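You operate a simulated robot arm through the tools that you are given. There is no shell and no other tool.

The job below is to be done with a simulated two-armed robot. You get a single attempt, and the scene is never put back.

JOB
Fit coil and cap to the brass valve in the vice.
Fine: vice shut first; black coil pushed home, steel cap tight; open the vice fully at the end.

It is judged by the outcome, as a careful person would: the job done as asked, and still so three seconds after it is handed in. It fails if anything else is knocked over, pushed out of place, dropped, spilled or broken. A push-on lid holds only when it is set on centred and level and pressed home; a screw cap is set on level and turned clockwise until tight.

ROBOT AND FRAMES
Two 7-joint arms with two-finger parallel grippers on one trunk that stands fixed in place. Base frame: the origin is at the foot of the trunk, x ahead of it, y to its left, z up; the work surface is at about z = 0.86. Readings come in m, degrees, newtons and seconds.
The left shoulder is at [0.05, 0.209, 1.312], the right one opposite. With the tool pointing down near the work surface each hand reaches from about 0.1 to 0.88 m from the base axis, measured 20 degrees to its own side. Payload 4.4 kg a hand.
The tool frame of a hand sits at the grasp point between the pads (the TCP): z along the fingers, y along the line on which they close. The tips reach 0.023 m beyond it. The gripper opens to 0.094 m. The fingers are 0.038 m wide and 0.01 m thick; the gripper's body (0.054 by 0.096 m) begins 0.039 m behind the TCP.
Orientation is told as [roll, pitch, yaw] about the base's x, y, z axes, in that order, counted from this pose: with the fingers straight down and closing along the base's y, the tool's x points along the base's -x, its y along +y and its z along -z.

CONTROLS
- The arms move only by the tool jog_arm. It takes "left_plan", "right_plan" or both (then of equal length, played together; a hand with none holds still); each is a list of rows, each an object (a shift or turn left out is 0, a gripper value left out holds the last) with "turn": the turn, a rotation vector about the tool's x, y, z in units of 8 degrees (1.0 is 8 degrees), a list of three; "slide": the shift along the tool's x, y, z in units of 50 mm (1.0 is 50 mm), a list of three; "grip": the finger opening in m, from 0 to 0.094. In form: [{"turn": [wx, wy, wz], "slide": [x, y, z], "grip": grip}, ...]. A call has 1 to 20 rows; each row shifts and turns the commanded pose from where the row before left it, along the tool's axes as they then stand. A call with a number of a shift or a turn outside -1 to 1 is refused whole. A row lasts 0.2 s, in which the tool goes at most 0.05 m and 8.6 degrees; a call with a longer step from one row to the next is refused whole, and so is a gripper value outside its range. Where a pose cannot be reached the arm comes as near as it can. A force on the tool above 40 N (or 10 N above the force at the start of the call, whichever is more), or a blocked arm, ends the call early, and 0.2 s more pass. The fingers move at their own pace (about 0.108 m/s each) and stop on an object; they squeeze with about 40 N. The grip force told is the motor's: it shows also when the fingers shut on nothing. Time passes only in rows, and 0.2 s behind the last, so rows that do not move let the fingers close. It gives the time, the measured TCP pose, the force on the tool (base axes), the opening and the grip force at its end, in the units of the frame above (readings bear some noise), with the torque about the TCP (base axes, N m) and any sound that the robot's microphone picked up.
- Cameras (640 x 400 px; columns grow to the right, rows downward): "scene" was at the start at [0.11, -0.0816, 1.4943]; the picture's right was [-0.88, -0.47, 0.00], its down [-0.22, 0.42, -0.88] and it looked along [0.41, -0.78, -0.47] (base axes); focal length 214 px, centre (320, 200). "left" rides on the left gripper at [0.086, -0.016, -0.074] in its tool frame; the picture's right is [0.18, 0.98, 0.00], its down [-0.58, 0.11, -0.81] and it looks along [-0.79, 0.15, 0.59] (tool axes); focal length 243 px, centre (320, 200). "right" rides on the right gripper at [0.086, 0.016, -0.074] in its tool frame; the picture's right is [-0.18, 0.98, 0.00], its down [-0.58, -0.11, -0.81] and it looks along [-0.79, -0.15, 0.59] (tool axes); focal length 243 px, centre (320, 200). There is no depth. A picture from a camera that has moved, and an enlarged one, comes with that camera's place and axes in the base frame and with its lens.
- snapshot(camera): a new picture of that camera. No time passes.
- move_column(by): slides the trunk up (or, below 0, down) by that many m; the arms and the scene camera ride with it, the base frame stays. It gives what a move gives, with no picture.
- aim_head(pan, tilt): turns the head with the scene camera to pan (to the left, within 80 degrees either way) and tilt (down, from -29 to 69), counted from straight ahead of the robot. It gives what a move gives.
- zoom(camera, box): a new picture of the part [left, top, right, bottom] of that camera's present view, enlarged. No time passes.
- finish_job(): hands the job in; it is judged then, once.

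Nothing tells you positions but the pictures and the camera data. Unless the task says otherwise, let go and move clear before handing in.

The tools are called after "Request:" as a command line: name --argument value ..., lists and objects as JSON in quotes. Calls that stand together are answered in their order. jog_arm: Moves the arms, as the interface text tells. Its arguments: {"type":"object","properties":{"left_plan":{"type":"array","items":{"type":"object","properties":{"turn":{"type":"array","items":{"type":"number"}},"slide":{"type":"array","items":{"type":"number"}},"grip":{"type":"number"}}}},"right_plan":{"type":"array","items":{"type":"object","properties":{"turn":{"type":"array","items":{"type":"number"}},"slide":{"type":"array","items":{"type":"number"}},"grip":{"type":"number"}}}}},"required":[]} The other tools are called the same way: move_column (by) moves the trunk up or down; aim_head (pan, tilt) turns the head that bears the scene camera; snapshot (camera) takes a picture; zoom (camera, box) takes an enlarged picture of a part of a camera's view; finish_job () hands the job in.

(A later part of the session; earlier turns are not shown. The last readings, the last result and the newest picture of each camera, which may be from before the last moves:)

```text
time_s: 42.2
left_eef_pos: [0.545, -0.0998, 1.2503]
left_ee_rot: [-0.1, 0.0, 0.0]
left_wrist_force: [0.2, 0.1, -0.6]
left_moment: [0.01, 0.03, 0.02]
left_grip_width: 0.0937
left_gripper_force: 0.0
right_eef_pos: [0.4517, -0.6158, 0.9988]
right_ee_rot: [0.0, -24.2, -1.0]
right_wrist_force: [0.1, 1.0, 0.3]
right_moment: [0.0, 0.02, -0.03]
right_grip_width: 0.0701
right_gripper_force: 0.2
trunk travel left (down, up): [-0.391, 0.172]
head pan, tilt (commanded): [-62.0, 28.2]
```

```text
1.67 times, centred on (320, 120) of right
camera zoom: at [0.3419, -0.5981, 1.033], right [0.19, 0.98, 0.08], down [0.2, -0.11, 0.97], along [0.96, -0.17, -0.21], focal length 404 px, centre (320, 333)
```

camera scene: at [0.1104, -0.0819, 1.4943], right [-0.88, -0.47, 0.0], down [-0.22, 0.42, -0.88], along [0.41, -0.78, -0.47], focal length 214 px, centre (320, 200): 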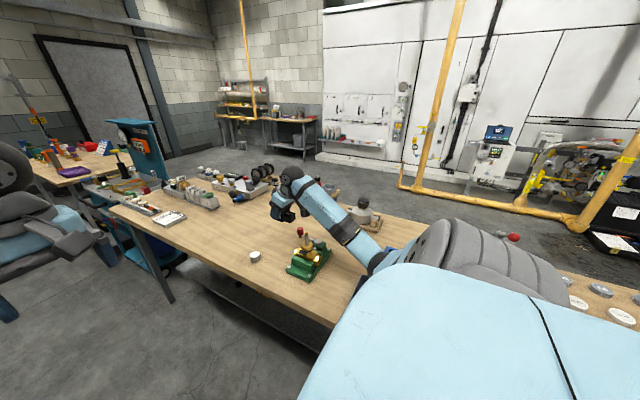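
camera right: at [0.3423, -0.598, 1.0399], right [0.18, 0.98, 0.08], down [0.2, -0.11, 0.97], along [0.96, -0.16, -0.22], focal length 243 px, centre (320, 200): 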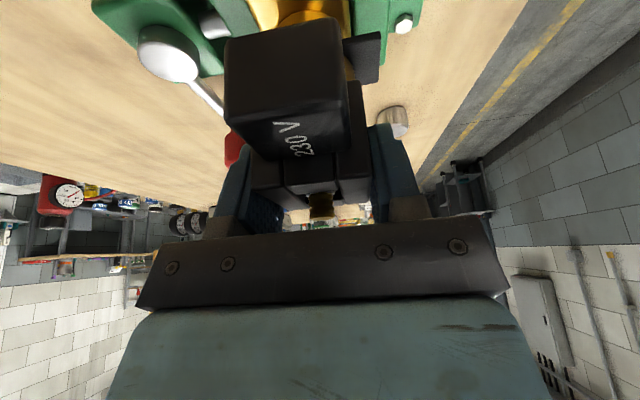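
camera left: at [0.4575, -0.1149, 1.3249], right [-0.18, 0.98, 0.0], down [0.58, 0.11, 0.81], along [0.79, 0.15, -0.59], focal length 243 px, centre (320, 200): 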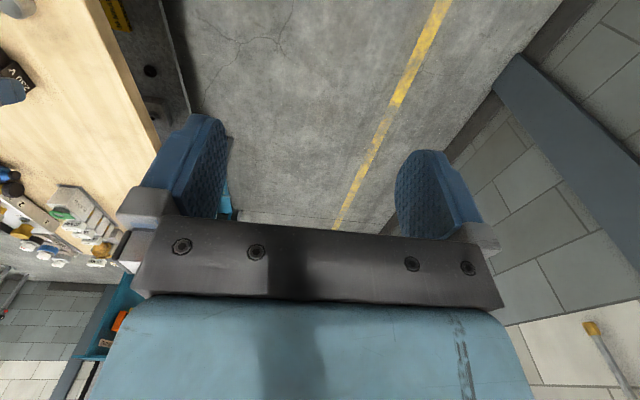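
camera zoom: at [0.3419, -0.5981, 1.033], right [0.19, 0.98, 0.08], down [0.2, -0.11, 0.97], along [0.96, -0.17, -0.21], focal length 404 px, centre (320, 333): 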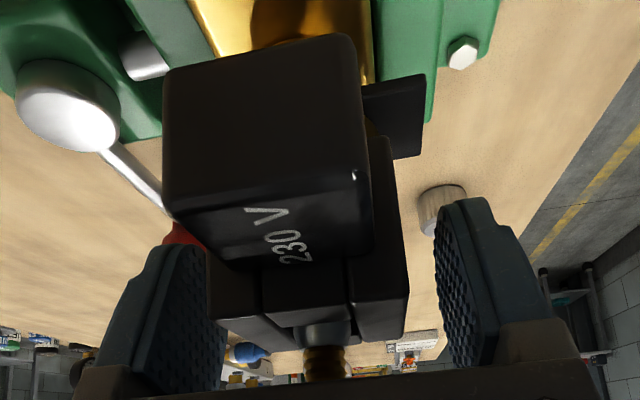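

Released, and the coil stayed on the stem. I'll raise the hand clear and inspect the seating.

Request:
jog_arm --right_plan '[{"slide": [-0.1, 0, -0.228], "grip": 0.07}, {"slide": [-0.205, 0, -0.456], "grip": 0.07}, {"slide": [-0.205, 0, -0.456], "grip": 0.07}, {"slide": [-0.205, 0, -0.456], "grip": 0.07}, {"slide": [-0.205, 0, -0.456], "grip": 0.07}, {"slide": [0, 0, 0]}]'

Request:
zoom --camera "scene" --box '[294, 225, 326, 257]'

Request:
snapshot --camera "right"

```text
time_s: 43.6
left_eef_pos: [0.5449, -0.099, 1.2494]
left_ee_rot: [0.1, 0.0, 0.1]
left_wrist_force: [0.7, -0.6, 0.2]
left_moment: [-0.03, -0.01, 0.02]
left_grip_width: 0.0941
left_gripper_force: 0.1
right_eef_pos: [0.452, -0.615, 1.1151]
right_ee_rot: [0.1, -24.2, -1.1]
right_wrist_force: [0.2, 0.0, 0.3]
right_moment: [-0.04, 0.01, -0.02]
right_grip_width: 0.0698
right_gripper_force: 0.1
trunk travel left (down, up): [-0.391, 0.172]
head pan, tilt (commanded): [-62.0, 28.2]
```

```text
12.50 times, centred on (310, 241) of scene
camera zoom: at [0.1101, -0.0819, 1.4943], right [-0.88, -0.47, 0.0], down [-0.22, 0.42, -0.88], along [0.41, -0.78, -0.47], focal length 2681 px, centre (445, -312)
```

zoom: 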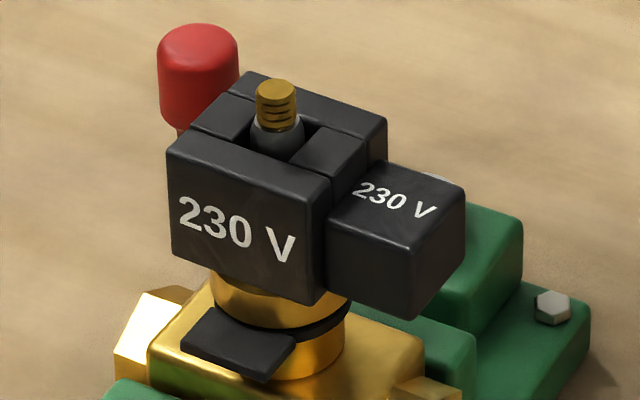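

```text
taken
camera right: at [0.3419, -0.5985, 1.1489], right [0.19, 0.98, 0.08], down [0.2, -0.11, 0.97], along [0.96, -0.17, -0.21], focal length 243 px, centre (320, 200)
```

right: 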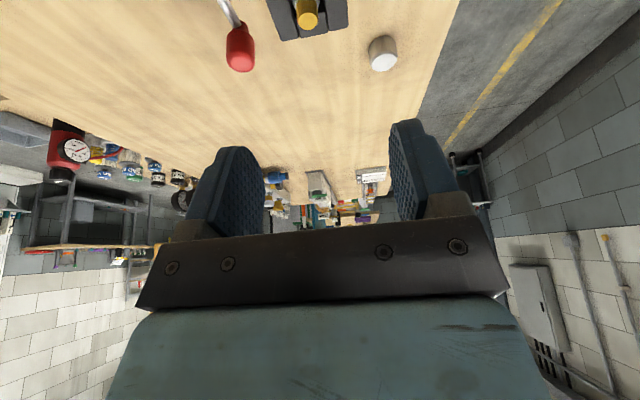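

The coil is on, with the thread showing above it. I'll enlarge further to judge whether it is level and fully home on the collar.

Request:
zoom --camera "scene" --box '[298, 230, 318, 254]'

Request:
zoom --camera "scene" --box '[298, 244, 318, 260]'

```text
16.00 times, centred on (308, 242) of scene
camera zoom: at [0.1101, -0.0819, 1.4943], right [-0.88, -0.47, 0.0], down [-0.22, 0.42, -0.88], along [0.41, -0.78, -0.47], focal length 3432 px, centre (512, -472)
```

zoom: 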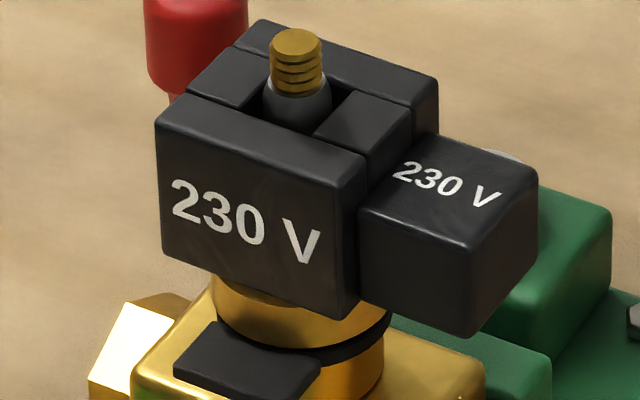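

```text
16.00 times, centred on (308, 252) of scene
camera zoom: at [0.1101, -0.0819, 1.4943], right [-0.88, -0.47, 0.0], down [-0.22, 0.42, -0.88], along [0.41, -0.78, -0.47], focal length 3432 px, centre (512, -632)
```

zoom: 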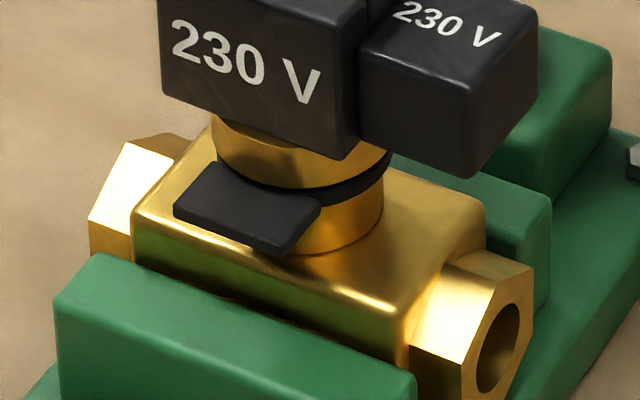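

The coil looks level and within a few millimetres of the collar, but I want it definitely home. I'll bring the hand vertical with the fingers set to 24 mm apart, to straddle the stem and press on the coil's top.

Request:
jog_arm --right_plan '[{"turn": [0, 1, 0], "grip": 0.025}, {"turn": [0, 1, 0], "grip": 0.025}, {"turn": [0, 1, 0], "grip": 0.025}, {"turn": [0, 0.03, -0.12], "grip": 0.025}, {"grip": 0.025}, {"grip": 0.025}]'

Request:
zoom --camera "scene" --box '[280, 200, 335, 260]'

Request:
snapshot --camera "right"

```text
time_s: 45.0
left_eef_pos: [0.5444, -0.0976, 1.2506]
left_ee_rot: [0.0, 0.0, 0.0]
left_wrist_force: [-0.1, 0.3, -0.6]
left_moment: [0.0, -0.04, 0.0]
left_grip_width: 0.0938
left_gripper_force: 0.0
right_eef_pos: [0.4508, -0.6159, 1.1136]
right_ee_rot: [0.0, 0.0, 0.0]
right_wrist_force: [0.4, -0.1, 0.6]
right_moment: [-0.05, 0.01, -0.03]
right_grip_width: 0.025
right_gripper_force: 0.1
trunk travel left (down, up): [-0.391, 0.172]
head pan, tilt (commanded): [-62.0, 28.2]
```

```text
6.67 times, centred on (308, 230) of scene
camera zoom: at [0.11, -0.0816, 1.4943], right [-0.88, -0.47, 0.0], down [-0.22, 0.42, -0.88], along [0.41, -0.78, -0.47], focal length 1430 px, centre (403, 0)
```

zoom: 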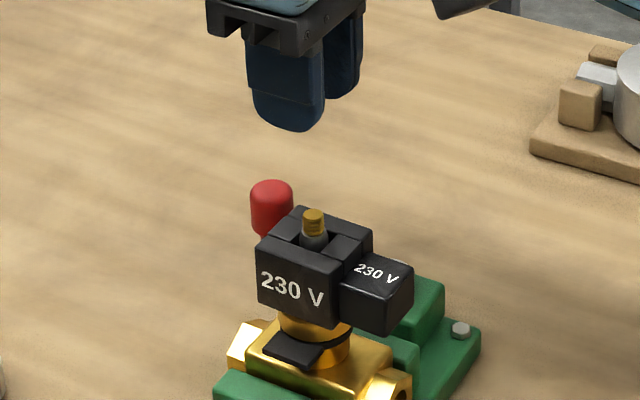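

```text
taken
camera right: at [0.3643, -0.6001, 1.189], right [0.18, 0.98, 0.0], down [0.58, -0.11, 0.81], along [0.79, -0.15, -0.59], focal length 243 px, centre (320, 200)
```

right: 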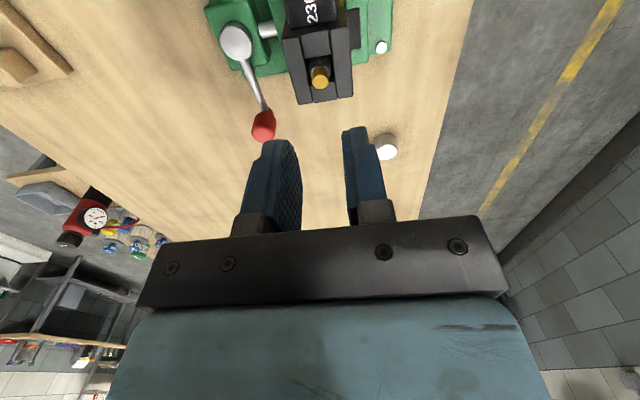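

This gives a good view down on the coil. I'll enlarge it to measure the stem axis and coil top precisely.

Request:
zoom --camera "right" --box '[265, 0, 385, 115]'

```text
3.48 times, centred on (325, 58) of right
camera zoom: at [0.3643, -0.6001, 1.189], right [0.18, 0.98, 0.0], down [0.58, -0.11, 0.81], along [0.79, -0.15, -0.59], focal length 844 px, centre (303, 696)
```

zoom: 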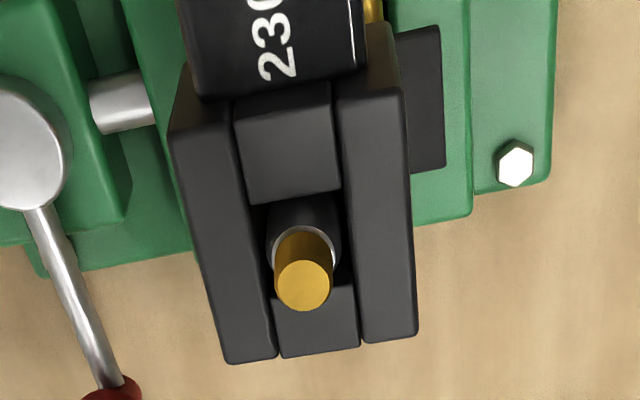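

The stem is at (0.4497, -0.616) and the coil top at about z = 1.004. The hand is centred over it, so I'll go down close to the coil top.

Request:
jog_arm --right_plan '[{"slide": [0, 0, 0.368]}, {"slide": [0, 0, 0.368]}, {"slide": [0, 0, 0.368]}, {"slide": [0, 0, 0.368]}, {"slide": [0, 0, 0]}]'

Request:
zoom --camera "scene" --box '[290, 220, 325, 255]'

Request:
zoom --camera "right" --box '[220, 50, 420, 230]'

```text
time_s: 46.2
left_eef_pos: [0.5444, -0.0988, 1.2506]
left_ee_rot: [0.0, 0.0, 0.0]
left_wrist_force: [0.6, -0.5, -0.3]
left_moment: [-0.02, 0.0, 0.02]
left_grip_width: 0.0941
left_gripper_force: 0.0
right_eef_pos: [0.4513, -0.6161, 1.0376]
right_ee_rot: [0.0, 0.1, -0.1]
right_wrist_force: [-0.2, 0.0, 0.2]
right_moment: [0.02, 0.0, -0.01]
right_grip_width: 0.025
right_gripper_force: 0.0
trunk travel left (down, up): [-0.391, 0.172]
head pan, tilt (commanded): [-62.0, 28.2]
```

```text
11.43 times, centred on (308, 238) of scene
camera zoom: at [0.11, -0.0813, 1.4944], right [-0.88, -0.47, 0.0], down [-0.22, 0.42, -0.88], along [0.41, -0.78, -0.47], focal length 2451 px, centre (463, -229)
```

zoom: 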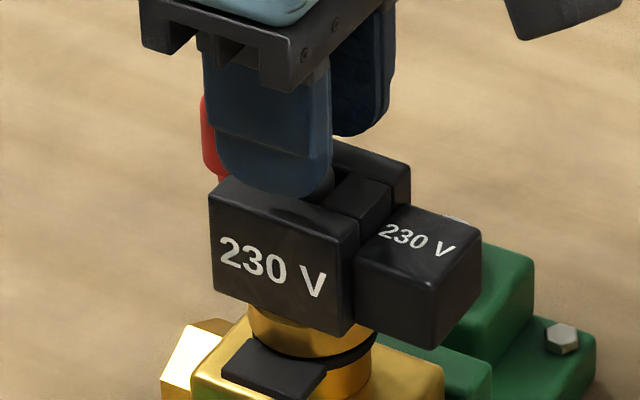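

```text
2.22 times, centred on (320, 140) of right
camera zoom: at [0.3653, -0.6006, 1.1141], right [0.19, 0.98, 0.0], down [0.58, -0.11, 0.81], along [0.79, -0.15, -0.59], focal length 539 px, centre (320, 333)
```

zoom: 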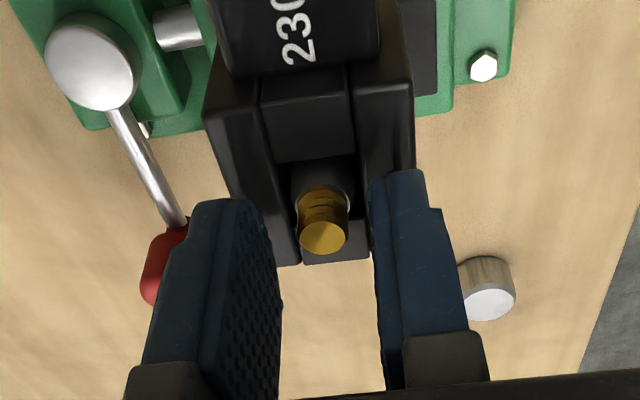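

The fingers straddle the stem just above the coil's two side slabs. I'll press down slowly.

Request:
jog_arm --right_plan '[{"slide": [0, 0, 0.04]}, {"slide": [0, 0, 0.04]}, {"slide": [0, 0, 0.04]}, {"slide": [0, 0, 0]}]'

Request:
jog_arm --right_plan '[{"slide": [0, 0, 0.04]}, {"slide": [0, 0, 0.04]}, {"slide": [0, 0, 0]}]'

Request:
zoom --camera "scene" --box '[290, 220, 325, 255]'

```text
time_s: 47.2
left_eef_pos: [0.5432, -0.0992, 1.2497]
left_ee_rot: [-0.1, 0.0, 0.0]
left_wrist_force: [-1.0, 0.0, 0.1]
left_moment: [0.03, 0.0, -0.04]
left_grip_width: 0.0941
left_gripper_force: 0.1
right_eef_pos: [0.452, -0.6155, 1.0322]
right_ee_rot: [0.0, 0.0, 0.0]
right_wrist_force: [0.2, 0.0, -0.9]
right_moment: [0.0, -0.01, 0.01]
right_grip_width: 0.0252
right_gripper_force: 0.1
trunk travel left (down, up): [-0.391, 0.172]
head pan, tilt (commanded): [-62.0, 28.2]
```

```text
time_s: 48.0
left_eef_pos: [0.5445, -0.0995, 1.2511]
left_ee_rot: [0.1, 0.1, 0.0]
left_wrist_force: [0.8, -0.4, -0.3]
left_moment: [-0.03, 0.0, 0.03]
left_grip_width: 0.094
left_gripper_force: 0.1
right_eef_pos: [0.4516, -0.6161, 1.0294]
right_ee_rot: [0.0, 0.0, -0.2]
right_wrist_force: [1.7, -2.3, 6.8]
right_moment: [-0.02, 0.04, 0.03]
right_grip_width: 0.0245
right_gripper_force: 0.1
trunk travel left (down, up): [-0.391, 0.172]
head pan, tilt (commanded): [-62.0, 28.2]
```

```text
11.43 times, centred on (308, 238) of scene
camera zoom: at [0.1096, -0.0811, 1.4945], right [-0.88, -0.47, 0.0], down [-0.22, 0.42, -0.88], along [0.41, -0.78, -0.47], focal length 2451 px, centre (463, -229)
```

zoom: 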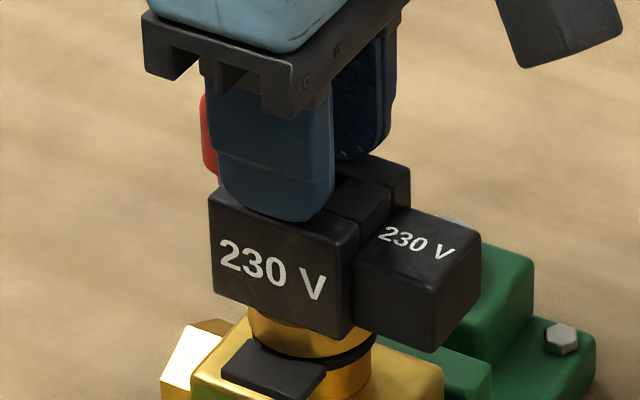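

Contact at a coil top of z ≈ 1.006, with 6.8 N. I'll press harder and see whether it moves down any further.

Request:
jog_arm --right_plan '[{"slide": [0, 0, 0.03]}, {"slide": [0, 0, 0.03]}, {"slide": [0, 0, 0.03]}, {"slide": [0, 0, 0]}]'

Request:
zoom --camera "scene" --box '[290, 220, 325, 255]'

```text
time_s: 48.9
left_eef_pos: [0.5428, -0.098, 1.2524]
left_ee_rot: [0.0, 0.0, 0.0]
left_wrist_force: [-0.3, 0.4, 0.8]
left_moment: [0.01, 0.0, -0.03]
left_grip_width: 0.0941
left_gripper_force: 0.1
right_eef_pos: [0.4519, -0.6161, 1.0302]
right_ee_rot: [-0.3, -0.6, -0.1]
right_wrist_force: [-6.7, 2.3, 16.7]
right_moment: [0.31, 0.47, 0.04]
right_grip_width: 0.0257
right_gripper_force: 0.9
trunk travel left (down, up): [-0.391, 0.172]
head pan, tilt (commanded): [-62.0, 28.2]
stopped in row 4 (right hand): the force on the tool passed its limit at 41 N (the readings are from after the stop); the commanded pose is now the measured one
```

```text
11.43 times, centred on (308, 238) of scene
camera zoom: at [0.1077, -0.0797, 1.4945], right [-0.88, -0.47, 0.0], down [-0.22, 0.42, -0.88], along [0.41, -0.78, -0.47], focal length 2451 px, centre (463, -229)
```

zoom: 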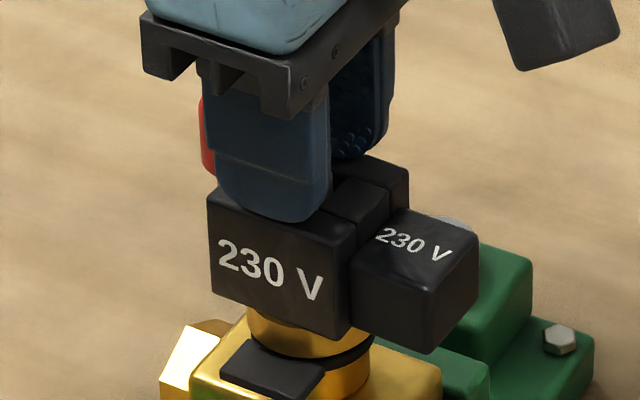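

Pressing to 41 N moved nothing: the coil top stops at z ≈ 1.006, which puts its base right on the collar at 0.966. The coil is home, so I'll raise the hand and go over to the steel cap.

Request:
jog_arm --right_plan '[{"slide": [0, 0, -0.3]}, {"slide": [0, 0, -0.6], "turn": [-0.0375, 0.075, 0]}, {"slide": [0, 0, -0.6]}, {"slide": [0, 0, -0.4]}, {"slide": [-0.54, 0.33, 0.2], "grip": 0.08}, {"slide": [-0.54, 0.33, 0.2]}, {"slide": [-0.54, 0.33, 0.2]}, {"slide": [-0.54, 0.33, 0.2]}, {"slide": [0, 0, 0]}]'

Request:
snapshot --camera "right"

Request:
zoom --camera "scene" --box '[298, 230, 318, 254]'

```text
time_s: 50.9
left_eef_pos: [0.5436, -0.0998, 1.2526]
left_ee_rot: [0.0, -0.1, 0.0]
left_wrist_force: [-0.8, -0.3, 0.1]
left_moment: [-0.01, 0.01, -0.03]
left_grip_width: 0.094
left_gripper_force: 0.0
right_eef_pos: [0.5598, -0.5526, 1.081]
right_ee_rot: [0.0, 0.2, -0.2]
right_wrist_force: [-0.7, 0.4, 0.5]
right_moment: [0.0, 0.02, 0.0]
right_grip_width: 0.0799
right_gripper_force: 0.1
trunk travel left (down, up): [-0.391, 0.172]
head pan, tilt (commanded): [-62.0, 28.2]
```

```text
taken
camera right: at [0.4744, -0.5358, 1.1572], right [0.19, 0.98, 0.0], down [0.58, -0.11, 0.8], along [0.79, -0.15, -0.6], focal length 243 px, centre (320, 200)
```

right: 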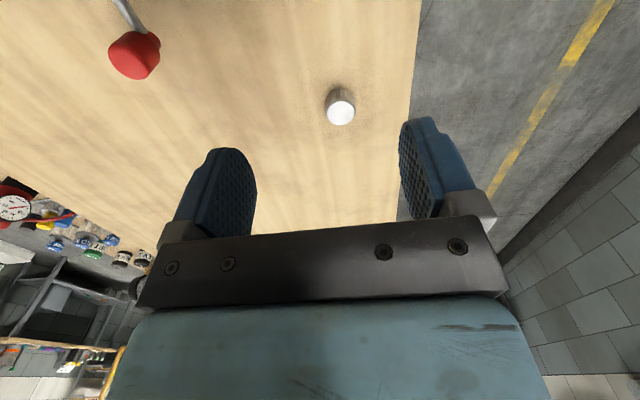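

```text
16.00 times, centred on (308, 242) of scene
camera zoom: at [0.1089, -0.0817, 1.4945], right [-0.88, -0.47, 0.0], down [-0.22, 0.42, -0.88], along [0.41, -0.78, -0.47], focal length 3432 px, centre (512, -472)
```

zoom: 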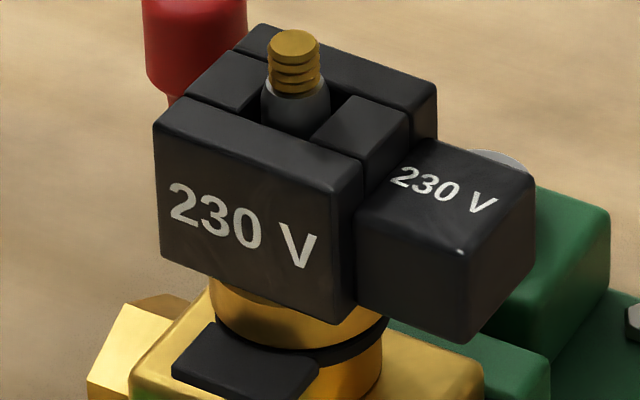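

The coil went down about another millimetre and sits level. Next I'll take an enlarged view of the cap to measure it.

Request:
zoom --camera "right" --box '[300, 70, 380, 140]'

Request:
zoom --camera "scene" --box '[240, 240, 270, 270]'

```text
5.71 times, centred on (340, 105) of right
camera zoom: at [0.4744, -0.5358, 1.1572], right [0.19, 0.98, 0.0], down [0.58, -0.11, 0.8], along [0.79, -0.15, -0.6], focal length 1386 px, centre (206, 743)
```

zoom: 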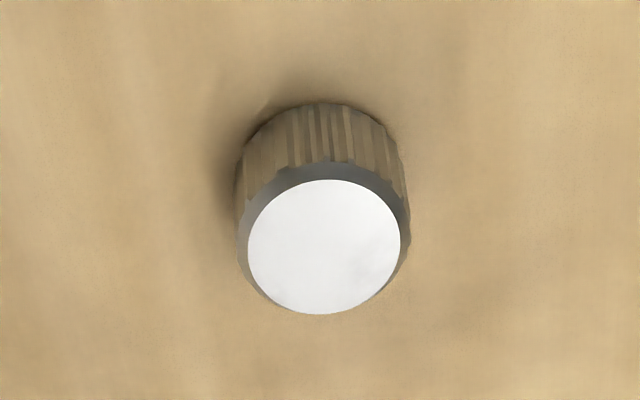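

```text
13.33 times, centred on (255, 255) of scene
camera zoom: at [0.1089, -0.0817, 1.4945], right [-0.88, -0.47, 0.0], down [-0.22, 0.42, -0.88], along [0.41, -0.78, -0.47], focal length 2860 px, centre (1187, -533)
```

zoom: 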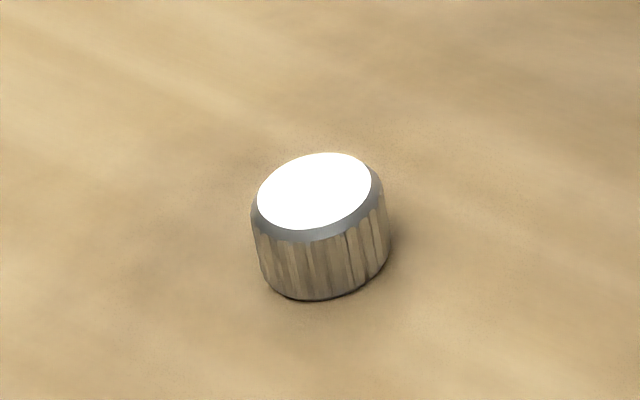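

The cap sits at (0.658, -0.5445), about 39 mm across and 26 mm tall. I'll move above it with the fingers open.

Request:
jog_arm --right_plan '[{"slide": [-0.392, 0.032, 0.48]}, {"slide": [-0.392, 0.032, 0.48]}, {"slide": [-0.392, 0.032, 0.48]}, {"slide": [-0.392, 0.032, 0.48]}, {"slide": [-0.392, 0.032, 0.48], "turn": [0, -0.02, -0.02]}, {"slide": [0, 0, 0]}]'

Request:
snapshot --camera "right"

Request:
zoom --camera "scene" --box '[225, 220, 295, 280]'

```text
time_s: 52.3
left_eef_pos: [0.5444, -0.1, 1.2513]
left_ee_rot: [-0.1, 0.1, 0.0]
left_wrist_force: [0.1, -0.3, 0.5]
left_moment: [0.0, 0.01, -0.01]
left_grip_width: 0.094
left_gripper_force: 0.1
right_eef_pos: [0.658, -0.5448, 0.96]
right_ee_rot: [0.1, 0.2, 0.0]
right_wrist_force: [0.2, 0.2, 0.3]
right_moment: [-0.01, 0.01, 0.01]
right_grip_width: 0.0801
right_gripper_force: 0.1
trunk travel left (down, up): [-0.391, 0.172]
head pan, tilt (commanded): [-62.0, 28.2]
```

```text
taken
camera right: at [0.5706, -0.5289, 1.0364], right [0.18, 0.98, 0.0], down [0.58, -0.11, 0.81], along [0.79, -0.15, -0.59], focal length 243 px, centre (320, 200)
```

right: 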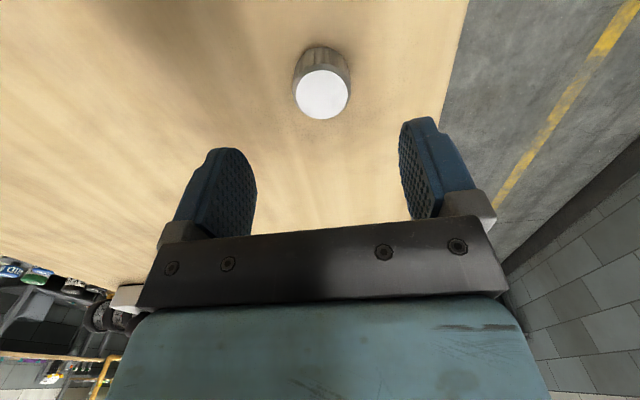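

```text
6.67 times, centred on (260, 250) of scene
camera zoom: at [0.1094, -0.0816, 1.4944], right [-0.88, -0.47, 0.0], down [-0.22, 0.42, -0.88], along [0.41, -0.78, -0.47], focal length 1430 px, centre (720, -133)
```

zoom: 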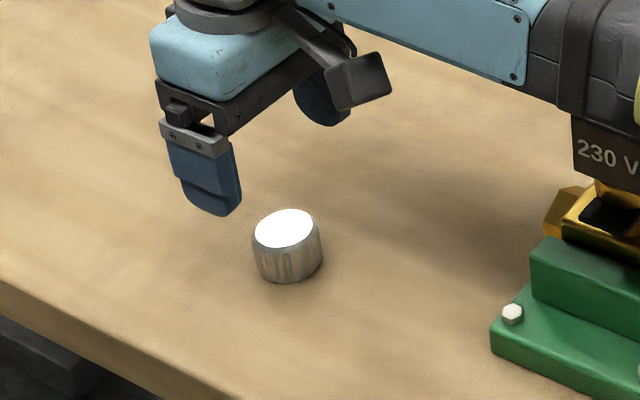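

The hand is centred on the cap. I'll go down with the fingers either side of it and grip.

Request:
jog_arm --right_plan '[{"slide": [0, 0, 0.365]}, {"slide": [0, 0, 0.365]}, {"slide": [0, 0, 0.365]}, {"slide": [0, 0, 0.365]}, {"slide": [0, 0, 0]}]'

Request:
zoom --camera "right" --box '[140, 0, 500, 240]'

Request:
zoom --camera "scene" --box '[225, 220, 295, 280]'

```text
time_s: 53.5
left_eef_pos: [0.5439, -0.0985, 1.2505]
left_ee_rot: [0.0, 0.0, 0.0]
left_wrist_force: [0.0, 0.3, 0.8]
left_moment: [0.0, 0.0, -0.03]
left_grip_width: 0.094
left_gripper_force: 0.0
right_eef_pos: [0.6579, -0.5421, 0.8864]
right_ee_rot: [0.1, 0.1, 0.1]
right_wrist_force: [0.2, 0.5, -0.5]
right_moment: [-0.01, 0.02, 0.01]
right_grip_width: 0.0801
right_gripper_force: 0.0
trunk travel left (down, up): [-0.391, 0.172]
head pan, tilt (commanded): [-62.0, 28.2]
```

```text
1.67 times, centred on (320, 120) of right
camera zoom: at [0.5713, -0.5278, 0.9625], right [0.18, 0.98, 0.0], down [0.58, -0.11, 0.8], along [0.79, -0.15, -0.59], focal length 404 px, centre (320, 333)
```

zoom: 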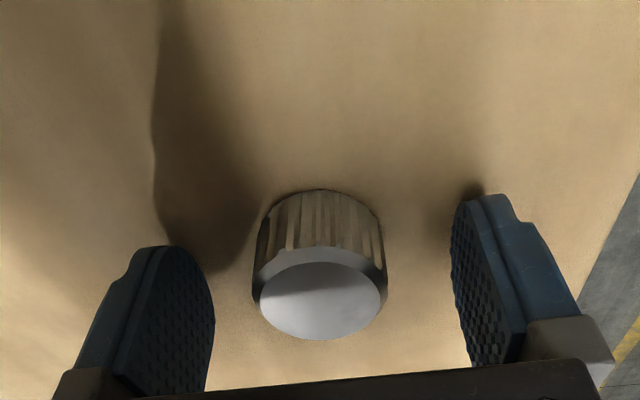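

```text
6.67 times, centred on (260, 250) of scene
camera zoom: at [0.1098, -0.0814, 1.4944], right [-0.88, -0.47, 0.0], down [-0.22, 0.42, -0.88], along [0.41, -0.78, -0.47], focal length 1430 px, centre (720, -133)
```

zoom: 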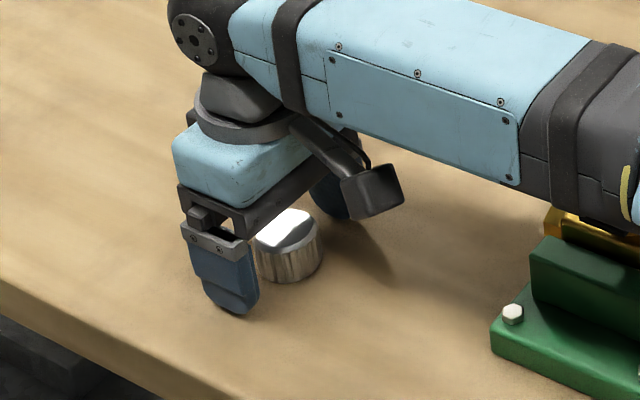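

Cap centre and hand agree to within a millimetre. I'll close with the full squeeze and lift a few millimetres to test.

Request:
jog_arm --right_plan '[{"grip": 0}, {"grip": 0}, {"grip": 0}, {"grip": 0}]'

Request:
jog_arm --right_plan '[{"slide": [0, 0, -0.08], "grip": 0}, {"slide": [0, 0, -0.12], "grip": 0}, {"grip": 0}]'

Request:
zoom --camera "right" --box '[140, 0, 500, 240]'

Request:
zoom --camera "scene" --box '[225, 220, 295, 280]'

```text
time_s: 54.5
left_eef_pos: [0.5448, -0.0986, 1.2497]
left_ee_rot: [0.0, 0.0, 0.0]
left_wrist_force: [-0.3, 0.2, 0.4]
left_moment: [0.04, 0.0, -0.01]
left_grip_width: 0.094
left_gripper_force: 0.0
right_eef_pos: [0.6574, -0.5435, 0.8868]
right_ee_rot: [0.2, 0.1, 0.0]
right_wrist_force: [0.4, -0.4, -0.3]
right_moment: [-0.01, 0.03, -0.01]
right_grip_width: 0.0365
right_gripper_force: 40.1
trunk travel left (down, up): [-0.391, 0.172]
head pan, tilt (commanded): [-62.0, 28.2]
```

```text
time_s: 55.3
left_eef_pos: [0.5458, -0.0992, 1.2516]
left_ee_rot: [-0.1, 0.1, 0.0]
left_wrist_force: [-0.6, 0.2, 0.0]
left_moment: [0.04, -0.01, 0.01]
left_grip_width: 0.094
left_gripper_force: 0.1
right_eef_pos: [0.6584, -0.5439, 0.8966]
right_ee_rot: [0.1, 0.2, 0.0]
right_wrist_force: [0.7, -0.5, 0.2]
right_moment: [0.04, -0.02, 0.0]
right_grip_width: 0.0365
right_gripper_force: 40.1
trunk travel left (down, up): [-0.391, 0.172]
head pan, tilt (commanded): [-62.0, 28.2]
```

```text
1.67 times, centred on (320, 120) of right
camera zoom: at [0.5721, -0.5283, 0.9732], right [0.18, 0.98, 0.0], down [0.58, -0.11, 0.8], along [0.79, -0.15, -0.59], focal length 404 px, centre (320, 333)
```

zoom: 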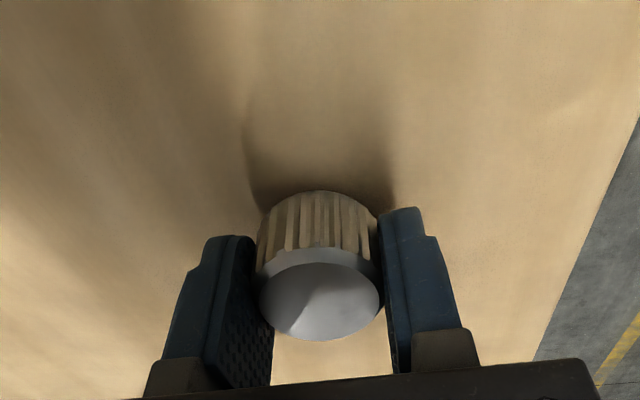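

```text
6.67 times, centred on (260, 250) of scene
camera zoom: at [0.1102, -0.0817, 1.4943], right [-0.88, -0.47, 0.0], down [-0.22, 0.42, -0.88], along [0.41, -0.78, -0.47], focal length 1430 px, centre (720, -133)
```

zoom: 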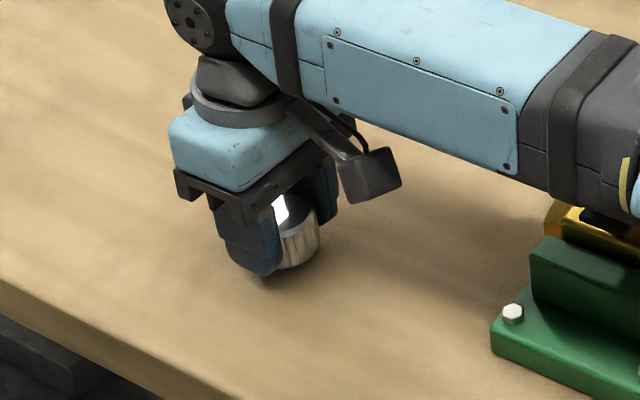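

The cap is held and level. I'll lift it to a safe height at moderate speed.

Request:
jog_arm --right_plan '[{"slide": [0, 0, -0.2], "grip": 0}, {"slide": [0, 0, -0.4], "grip": 0}, {"slide": [0, 0, -0.4], "grip": 0}, {"slide": [0, 0, -0.4], "grip": 0}, {"slide": [0, 0, -0.4], "grip": 0}, {"slide": [0, 0, -0.4], "grip": 0}, {"slide": [0, 0, -0.4], "grip": 0}, {"slide": [0, 0, -0.4], "grip": 0}, {"slide": [0, 0, -0.4], "grip": 0}, {"slide": [0, 0, -0.4], "grip": 0}, {"slide": [0, 0, -0.2], "grip": 0}, {"grip": 0}]'

Request:
zoom --camera "right" --box '[140, 0, 500, 240]'

Request:
zoom --camera "scene" --box '[225, 190, 335, 280]'

```text
time_s: 57.9
left_eef_pos: [0.5452, -0.0984, 1.2514]
left_ee_rot: [0.0, 0.0, 0.0]
left_wrist_force: [0.0, -1.2, 0.0]
left_moment: [0.01, 0.0, 0.02]
left_grip_width: 0.094
left_gripper_force: 0.1
right_eef_pos: [0.6601, -0.5433, 1.101]
right_ee_rot: [0.0, 0.2, -0.1]
right_wrist_force: [-0.4, 0.3, -0.2]
right_moment: [-0.01, 0.01, -0.01]
right_grip_width: 0.0364
right_gripper_force: 39.6
trunk travel left (down, up): [-0.391, 0.172]
head pan, tilt (commanded): [-62.0, 28.2]
```

```text
1.67 times, centred on (320, 120) of right
camera zoom: at [0.5718, -0.5287, 1.1759], right [0.18, 0.98, 0.0], down [0.58, -0.11, 0.8], along [0.79, -0.15, -0.59], focal length 404 px, centre (320, 333)
```

zoom: 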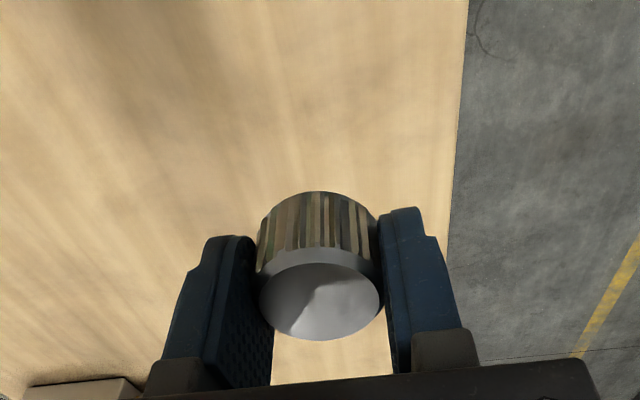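

```text
4.44 times, centred on (280, 235) of scene
camera zoom: at [0.1102, -0.0817, 1.4943], right [-0.88, -0.47, 0.0], down [-0.22, 0.42, -0.88], along [0.41, -0.78, -0.47], focal length 953 px, centre (498, 44)
```

zoom: 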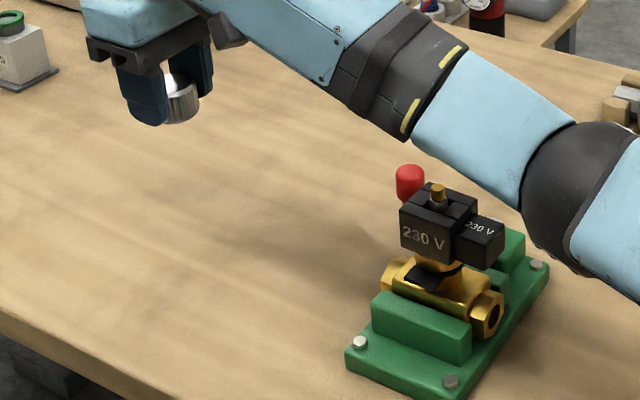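

Good. I'll carry the cap over to the valve at this height, well above the stem tip.

Request:
jog_arm --right_plan '[{"slide": [0.208, -0.072, 0], "grip": 0}, {"slide": [0.4176, -0.1444, 0], "grip": 0}, {"slide": [0.4176, -0.1444, 0], "grip": 0}, {"slide": [0.4176, -0.1444, 0], "grip": 0}, {"slide": [0.4176, -0.1444, 0], "grip": 0}, {"slide": [0.4176, -0.1444, 0], "grip": 0}, {"slide": [0.4176, -0.1444, 0], "grip": 0}, {"slide": [0.4176, -0.1444, 0], "grip": 0}, {"slide": [0.4176, -0.1444, 0], "grip": 0}, {"slide": [0.4176, -0.1444, 0], "grip": 0}, {"slide": [0.2096, -0.0724, 0], "grip": 0, "turn": [0, -0.02, 0]}, {"grip": 0}]'

Request:
zoom --camera "scene" --box '[285, 205, 330, 255]'

Request:
zoom --camera "right" --box '[200, 0, 440, 220]'

```text
time_s: 60.5
left_eef_pos: [0.5446, -0.0993, 1.2502]
left_ee_rot: [0.1, 0.0, 0.0]
left_wrist_force: [-0.4, -0.2, -0.4]
left_moment: [-0.03, 0.0, 0.0]
left_grip_width: 0.0941
left_gripper_force: 0.0
right_eef_pos: [0.4491, -0.6167, 1.097]
right_ee_rot: [0.2, 0.0, -0.1]
right_wrist_force: [-0.1, 0.1, -0.6]
right_moment: [0.02, -0.01, 0.02]
right_grip_width: 0.0365
right_gripper_force: 40.3
trunk travel left (down, up): [-0.391, 0.172]
head pan, tilt (commanded): [-62.0, 28.2]
```

```text
8.00 times, centred on (308, 230) of scene
camera zoom: at [0.1102, -0.0817, 1.4943], right [-0.88, -0.47, 0.0], down [-0.22, 0.42, -0.88], along [0.41, -0.78, -0.47], focal length 1716 px, centre (420, -40)
```

zoom: 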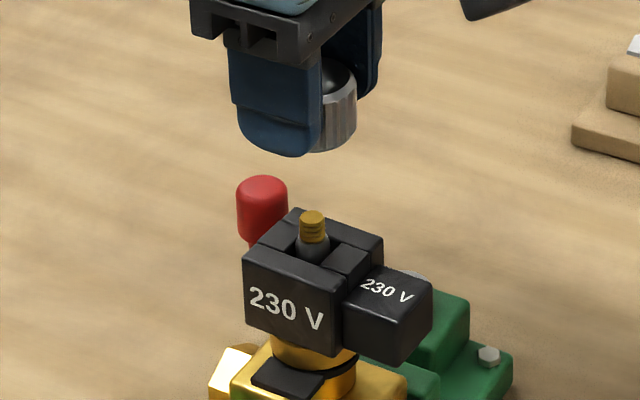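

```text
1.82 times, centred on (320, 110) of right
camera zoom: at [0.3625, -0.6004, 1.1731], right [0.18, 0.98, 0.0], down [0.58, -0.11, 0.81], along [0.79, -0.15, -0.59], focal length 441 px, centre (320, 364)
```

zoom: 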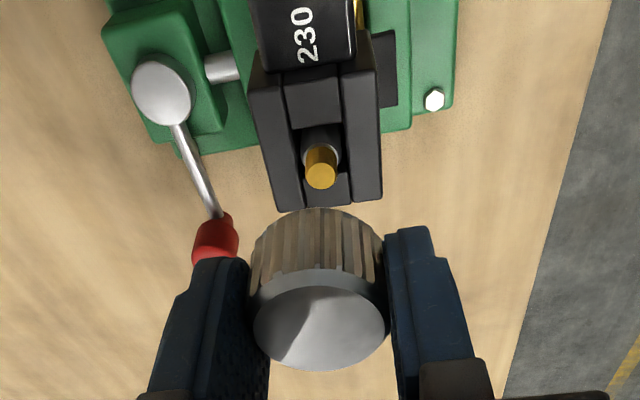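

Cap and stem are both visible. I'll lower so the cap's base is just above the tip and then refine the alignment from both cameras.

Request:
jog_arm --right_plan '[{"slide": [0, 0, 0.2], "grip": 0}, {"slide": [0, 0, 0.2], "grip": 0}, {"slide": [0, 0, 0.2], "grip": 0}, {"slide": [0, 0, 0.12], "grip": 0}, {"grip": 0}]'

Request:
zoom --camera "scene" --box '[298, 216, 318, 240]'

Request:
zoom --camera "right" --box '[250, 40, 400, 200]'

```text
time_s: 61.7
left_eef_pos: [0.5442, -0.1007, 1.2511]
left_ee_rot: [0.0, 0.0, 0.0]
left_wrist_force: [-0.2, -0.4, -0.1]
left_moment: [-0.01, -0.01, 0.04]
left_grip_width: 0.0941
left_gripper_force: 0.1
right_eef_pos: [0.4497, -0.6159, 1.062]
right_ee_rot: [0.1, 0.1, -0.1]
right_wrist_force: [1.0, 0.3, -1.0]
right_moment: [0.0, -0.03, -0.02]
right_grip_width: 0.0368
right_gripper_force: 40.6
trunk travel left (down, up): [-0.391, 0.172]
head pan, tilt (commanded): [-62.0, 28.2]
```

```text
16.00 times, centred on (308, 228) of scene
camera zoom: at [0.1101, -0.0816, 1.4943], right [-0.88, -0.47, 0.0], down [-0.22, 0.42, -0.88], along [0.41, -0.78, -0.47], focal length 3432 px, centre (512, -248)
```

zoom: 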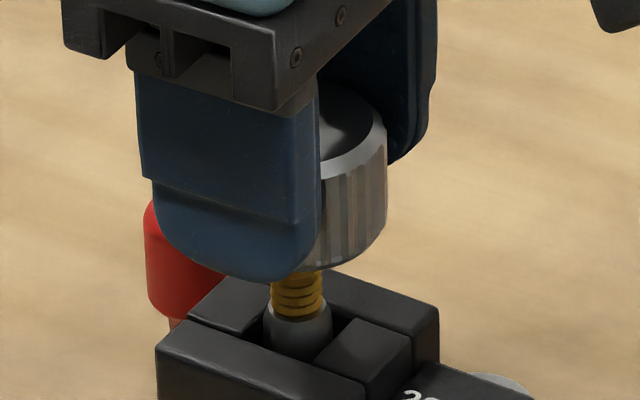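

```text
2.50 times, centred on (325, 120) of right
camera zoom: at [0.3626, -0.6001, 1.1377], right [0.18, 0.98, 0.0], down [0.58, -0.11, 0.81], along [0.79, -0.15, -0.59], focal length 606 px, centre (308, 400)
```

zoom: 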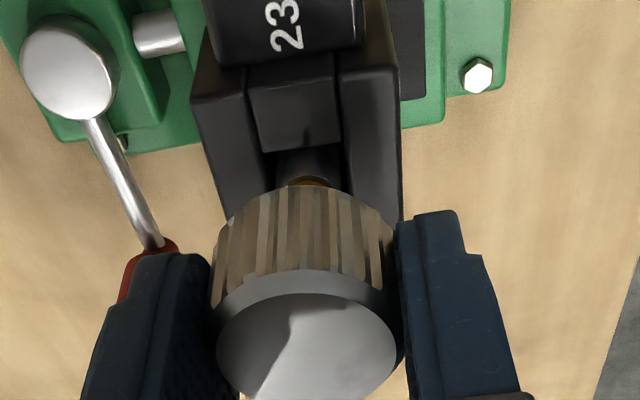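

From the two views the cap is about 1 mm too far toward -x. I'll correct that and lower slowly until it touches the thread.

Request:
jog_arm --right_plan '[{"slide": [-0.018, 0.004, 0.0], "grip": 0}, {"slide": [0, 0, 0.04], "grip": 0}, {"slide": [0, 0, 0.04], "grip": 0}, {"slide": [0, 0, 0.04], "grip": 0}, {"slide": [0, 0, 0.04], "grip": 0}, {"grip": 0}]'

Request:
zoom --camera "scene" --box '[298, 216, 318, 240]'

```text
time_s: 63.1
left_eef_pos: [0.5447, -0.0998, 1.2504]
left_ee_rot: [0.0, 0.1, -0.1]
left_wrist_force: [0.3, 0.2, 0.0]
left_moment: [-0.04, -0.01, 0.02]
left_grip_width: 0.0942
left_gripper_force: 0.1
right_eef_pos: [0.4504, -0.6153, 1.055]
right_ee_rot: [0.1, 0.0, 0.0]
right_wrist_force: [-0.4, 0.1, -0.8]
right_moment: [0.02, 0.01, 0.0]
right_grip_width: 0.0363
right_gripper_force: 40.3
trunk travel left (down, up): [-0.391, 0.172]
head pan, tilt (commanded): [-62.0, 28.2]
```

```text
16.00 times, centred on (308, 228) of scene
camera zoom: at [0.11, -0.0817, 1.4943], right [-0.88, -0.47, 0.0], down [-0.22, 0.42, -0.88], along [0.41, -0.78, -0.47], focal length 3432 px, centre (512, -248)
```

zoom: 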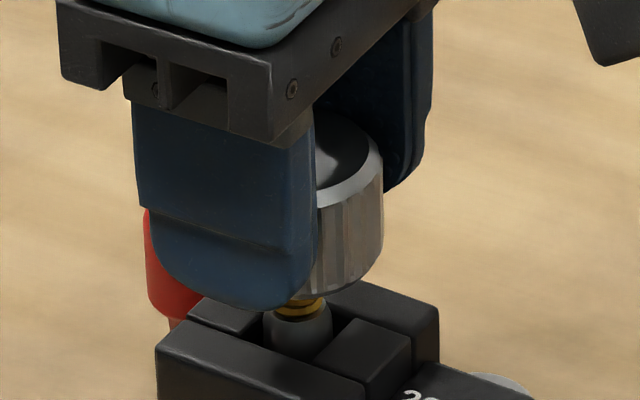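

Still free. I'll continue down gently.

Request:
jog_arm --right_plan '[{"slide": [0, 0, 0.03], "grip": 0}, {"slide": [0, 0, 0.03], "grip": 0}, {"slide": [0, 0, 0.03], "grip": 0}, {"grip": 0}]'

Request:
jog_arm --right_plan '[{"slide": [0, 0, 0.03], "grip": 0}, {"slide": [0, 0, 0.03], "grip": 0}, {"grip": 0}]'

Request:
zoom --camera "scene" --box '[298, 216, 318, 240]'

```text
time_s: 64.1
left_eef_pos: [0.5449, -0.0987, 1.2504]
left_ee_rot: [0.1, -0.1, 0.0]
left_wrist_force: [0.6, 0.6, -0.4]
left_moment: [0.0, 0.01, -0.02]
left_grip_width: 0.0941
left_gripper_force: 0.0
right_eef_pos: [0.4495, -0.6169, 1.0492]
right_ee_rot: [0.2, 0.1, 0.0]
right_wrist_force: [-0.2, 0.1, 0.0]
right_moment: [0.0, 0.04, 0.01]
right_grip_width: 0.0366
right_gripper_force: 39.8
trunk travel left (down, up): [-0.391, 0.172]
head pan, tilt (commanded): [-62.0, 28.2]
```

```text
time_s: 64.9
left_eef_pos: [0.5452, -0.0996, 1.251]
left_ee_rot: [0.0, -0.1, 0.0]
left_wrist_force: [-0.5, 0.2, -0.6]
left_moment: [0.01, -0.01, 0.01]
left_grip_width: 0.094
left_gripper_force: 0.1
right_eef_pos: [0.451, -0.6153, 1.0465]
right_ee_rot: [0.1, 0.0, 0.0]
right_wrist_force: [-0.1, -0.4, -0.9]
right_moment: [-0.01, -0.03, -0.07]
right_grip_width: 0.0368
right_gripper_force: 40.2
trunk travel left (down, up): [-0.391, 0.172]
head pan, tilt (commanded): [-62.0, 28.2]
```

```text
16.00 times, centred on (308, 228) of scene
camera zoom: at [0.1101, -0.0817, 1.4943], right [-0.88, -0.47, 0.0], down [-0.22, 0.42, -0.88], along [0.41, -0.78, -0.47], focal length 3432 px, centre (512, -248)
```

zoom: 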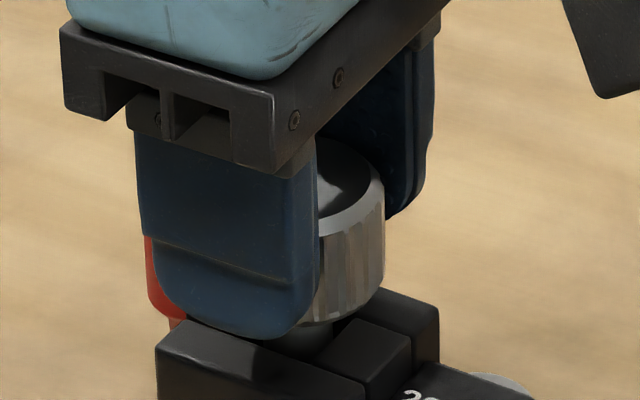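

The tip is now inside the cap with no force yet. I'll keep lowering until it meets the thread.

Request:
jog_arm --right_plan '[{"slide": [0, 0, 0.03], "grip": 0}, {"slide": [0, 0, 0.03], "grip": 0}, {"grip": 0}]'

Request:
jog_arm --right_plan '[{"slide": [0, 0, 0.03], "grip": 0}, {"slide": [0, 0, 0.03], "grip": 0}, {"grip": 0}]'

Request:
jog_arm --right_plan '[{"slide": [0, 0, 0.03], "grip": 0}, {"slide": [0, 0, 0.03], "grip": 0}, {"grip": 0}]'

Request:
zoom --camera "scene" --box '[298, 216, 318, 240]'

```text
time_s: 65.7
left_eef_pos: [0.544, -0.0983, 1.2514]
left_ee_rot: [0.0, 0.0, 0.0]
left_wrist_force: [0.2, -0.1, -0.4]
left_moment: [-0.01, 0.0, -0.02]
left_grip_width: 0.0939
left_gripper_force: 0.1
right_eef_pos: [0.4503, -0.6158, 1.0439]
right_ee_rot: [0.1, 0.0, 0.0]
right_wrist_force: [0.0, 0.4, -0.5]
right_moment: [0.01, -0.02, -0.03]
right_grip_width: 0.0365
right_gripper_force: 40.2
trunk travel left (down, up): [-0.391, 0.172]
head pan, tilt (commanded): [-62.0, 28.2]
```

```text
time_s: 66.5
left_eef_pos: [0.5452, -0.0975, 1.2502]
left_ee_rot: [0.0, -0.1, 0.1]
left_wrist_force: [-0.2, -0.1, 0.4]
left_moment: [0.01, 0.02, 0.05]
left_grip_width: 0.094
left_gripper_force: 0.1
right_eef_pos: [0.4518, -0.6146, 1.0415]
right_ee_rot: [0.1, 0.0, 0.0]
right_wrist_force: [4.1, 0.0, 0.7]
right_moment: [-0.19, 0.34, -0.02]
right_grip_width: 0.0366
right_gripper_force: 40.1
trunk travel left (down, up): [-0.391, 0.172]
head pan, tilt (commanded): [-62.0, 28.2]
```

```text
time_s: 67.3
left_eef_pos: [0.5429, -0.0979, 1.252]
left_ee_rot: [-0.1, -0.1, 0.1]
left_wrist_force: [0.4, -0.7, -0.8]
left_moment: [0.01, 0.0, 0.01]
left_grip_width: 0.0937
left_gripper_force: 0.1
right_eef_pos: [0.4524, -0.6139, 1.0406]
right_ee_rot: [-0.1, -0.4, 0.0]
right_wrist_force: [4.4, -8.8, 23.1]
right_moment: [0.05, 0.66, 0.03]
right_grip_width: 0.0363
right_gripper_force: 40.3
trunk travel left (down, up): [-0.391, 0.172]
head pan, tilt (commanded): [-62.0, 28.2]
```

```text
16.00 times, centred on (308, 228) of scene
camera zoom: at [0.1089, -0.0802, 1.4948], right [-0.88, -0.47, 0.0], down [-0.22, 0.42, -0.88], along [0.41, -0.78, -0.47], focal length 3432 px, centre (512, -248)
```

zoom: 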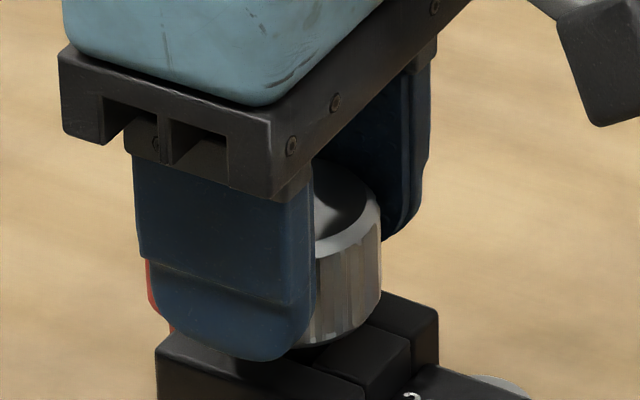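

The cap met the thread at TCP z ≈ 1.041 with about 23 N, more than I want. I'll ease off 2 mm to keep a light push, then read again.

Request:
jog_arm --right_plan '[{"slide": [0, 0, -0.04], "grip": 0}, {"grip": 0}]'

Request:
jog_arm --right_plan '[{"grip": 0}]'

Request:
zoom --camera "right" --box '[220, 40, 420, 240]'

```text
time_s: 67.9
left_eef_pos: [0.5444, -0.0994, 1.2514]
left_ee_rot: [0.0, 0.0, 0.0]
left_wrist_force: [0.4, 0.0, 0.3]
left_moment: [0.01, 0.01, -0.01]
left_grip_width: 0.0938
left_gripper_force: 0.1
right_eef_pos: [0.4512, -0.6146, 1.0405]
right_ee_rot: [0.2, -0.1, 0.0]
right_wrist_force: [10.2, -12.2, 18.5]
right_moment: [-0.39, -0.42, 0.03]
right_grip_width: 0.0367
right_gripper_force: 40.3
trunk travel left (down, up): [-0.391, 0.172]
head pan, tilt (commanded): [-62.0, 28.2]
```

```text
time_s: 68.3
left_eef_pos: [0.5443, -0.0984, 1.2519]
left_ee_rot: [0.0, 0.0, -0.1]
left_wrist_force: [0.3, 0.6, -0.6]
left_moment: [-0.01, -0.02, -0.01]
left_grip_width: 0.0939
left_gripper_force: 0.1
right_eef_pos: [0.4513, -0.614, 1.0415]
right_ee_rot: [0.2, -0.1, 0.1]
right_wrist_force: [11.7, -11.9, 19.9]
right_moment: [-0.33, -0.43, 0.02]
right_grip_width: 0.0365
right_gripper_force: 40.0
trunk travel left (down, up): [-0.391, 0.172]
head pan, tilt (commanded): [-62.0, 28.2]
```

```text
2.00 times, centred on (320, 140) of right
camera zoom: at [0.3642, -0.5997, 1.1163], right [0.18, 0.98, 0.0], down [0.58, -0.11, 0.81], along [0.79, -0.15, -0.59], focal length 485 px, centre (320, 320)
```

zoom: 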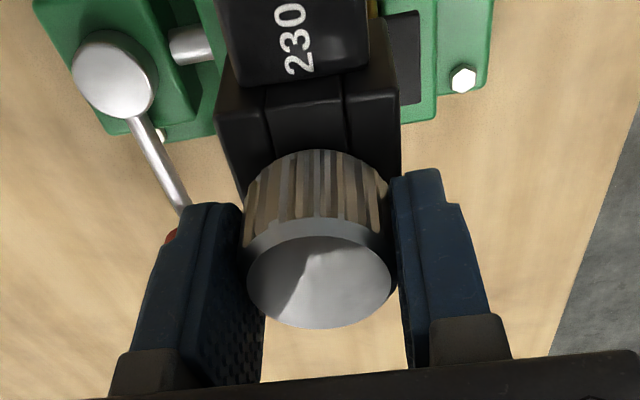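

About 20 N of axial load remains, with side loads suggesting the cap should shift slightly toward +x and -y. I'll raise 1 mm and nudge it to centre.

Request:
jog_arm --right_plan '[{"slide": [-0.014, -0.014, -0.02], "grip": 0}, {"grip": 0}]'

Request:
jog_arm --right_plan '[{"slide": [0, 0, -0.02], "grip": 0}, {"grip": 0}]'

```text
time_s: 68.9
left_eef_pos: [0.5446, -0.0991, 1.2501]
left_ee_rot: [0.0, -0.1, -0.1]
left_wrist_force: [-0.4, 0.6, 0.8]
left_moment: [0.0, -0.02, -0.01]
left_grip_width: 0.094
left_gripper_force: 0.1
right_eef_pos: [0.4508, -0.6151, 1.0415]
right_ee_rot: [0.3, 0.1, 0.1]
right_wrist_force: [3.7, -6.4, 8.8]
right_moment: [-0.25, -0.6, 0.03]
right_grip_width: 0.0366
right_gripper_force: 39.9
trunk travel left (down, up): [-0.391, 0.172]
head pan, tilt (commanded): [-62.0, 28.2]
```

```text
time_s: 69.5
left_eef_pos: [0.5459, -0.0984, 1.2498]
left_ee_rot: [0.0, 0.0, 0.1]
left_wrist_force: [0.7, 0.2, 0.0]
left_moment: [-0.01, -0.02, 0.0]
left_grip_width: 0.0937
left_gripper_force: 0.1
right_eef_pos: [0.4517, -0.6152, 1.0414]
right_ee_rot: [0.2, 0.2, 0.0]
right_wrist_force: [-0.3, 0.7, 0.3]
right_moment: [0.0, -0.02, -0.02]
right_grip_width: 0.0364
right_gripper_force: 40.4
trunk travel left (down, up): [-0.391, 0.172]
head pan, tilt (commanded): [-62.0, 28.2]
```

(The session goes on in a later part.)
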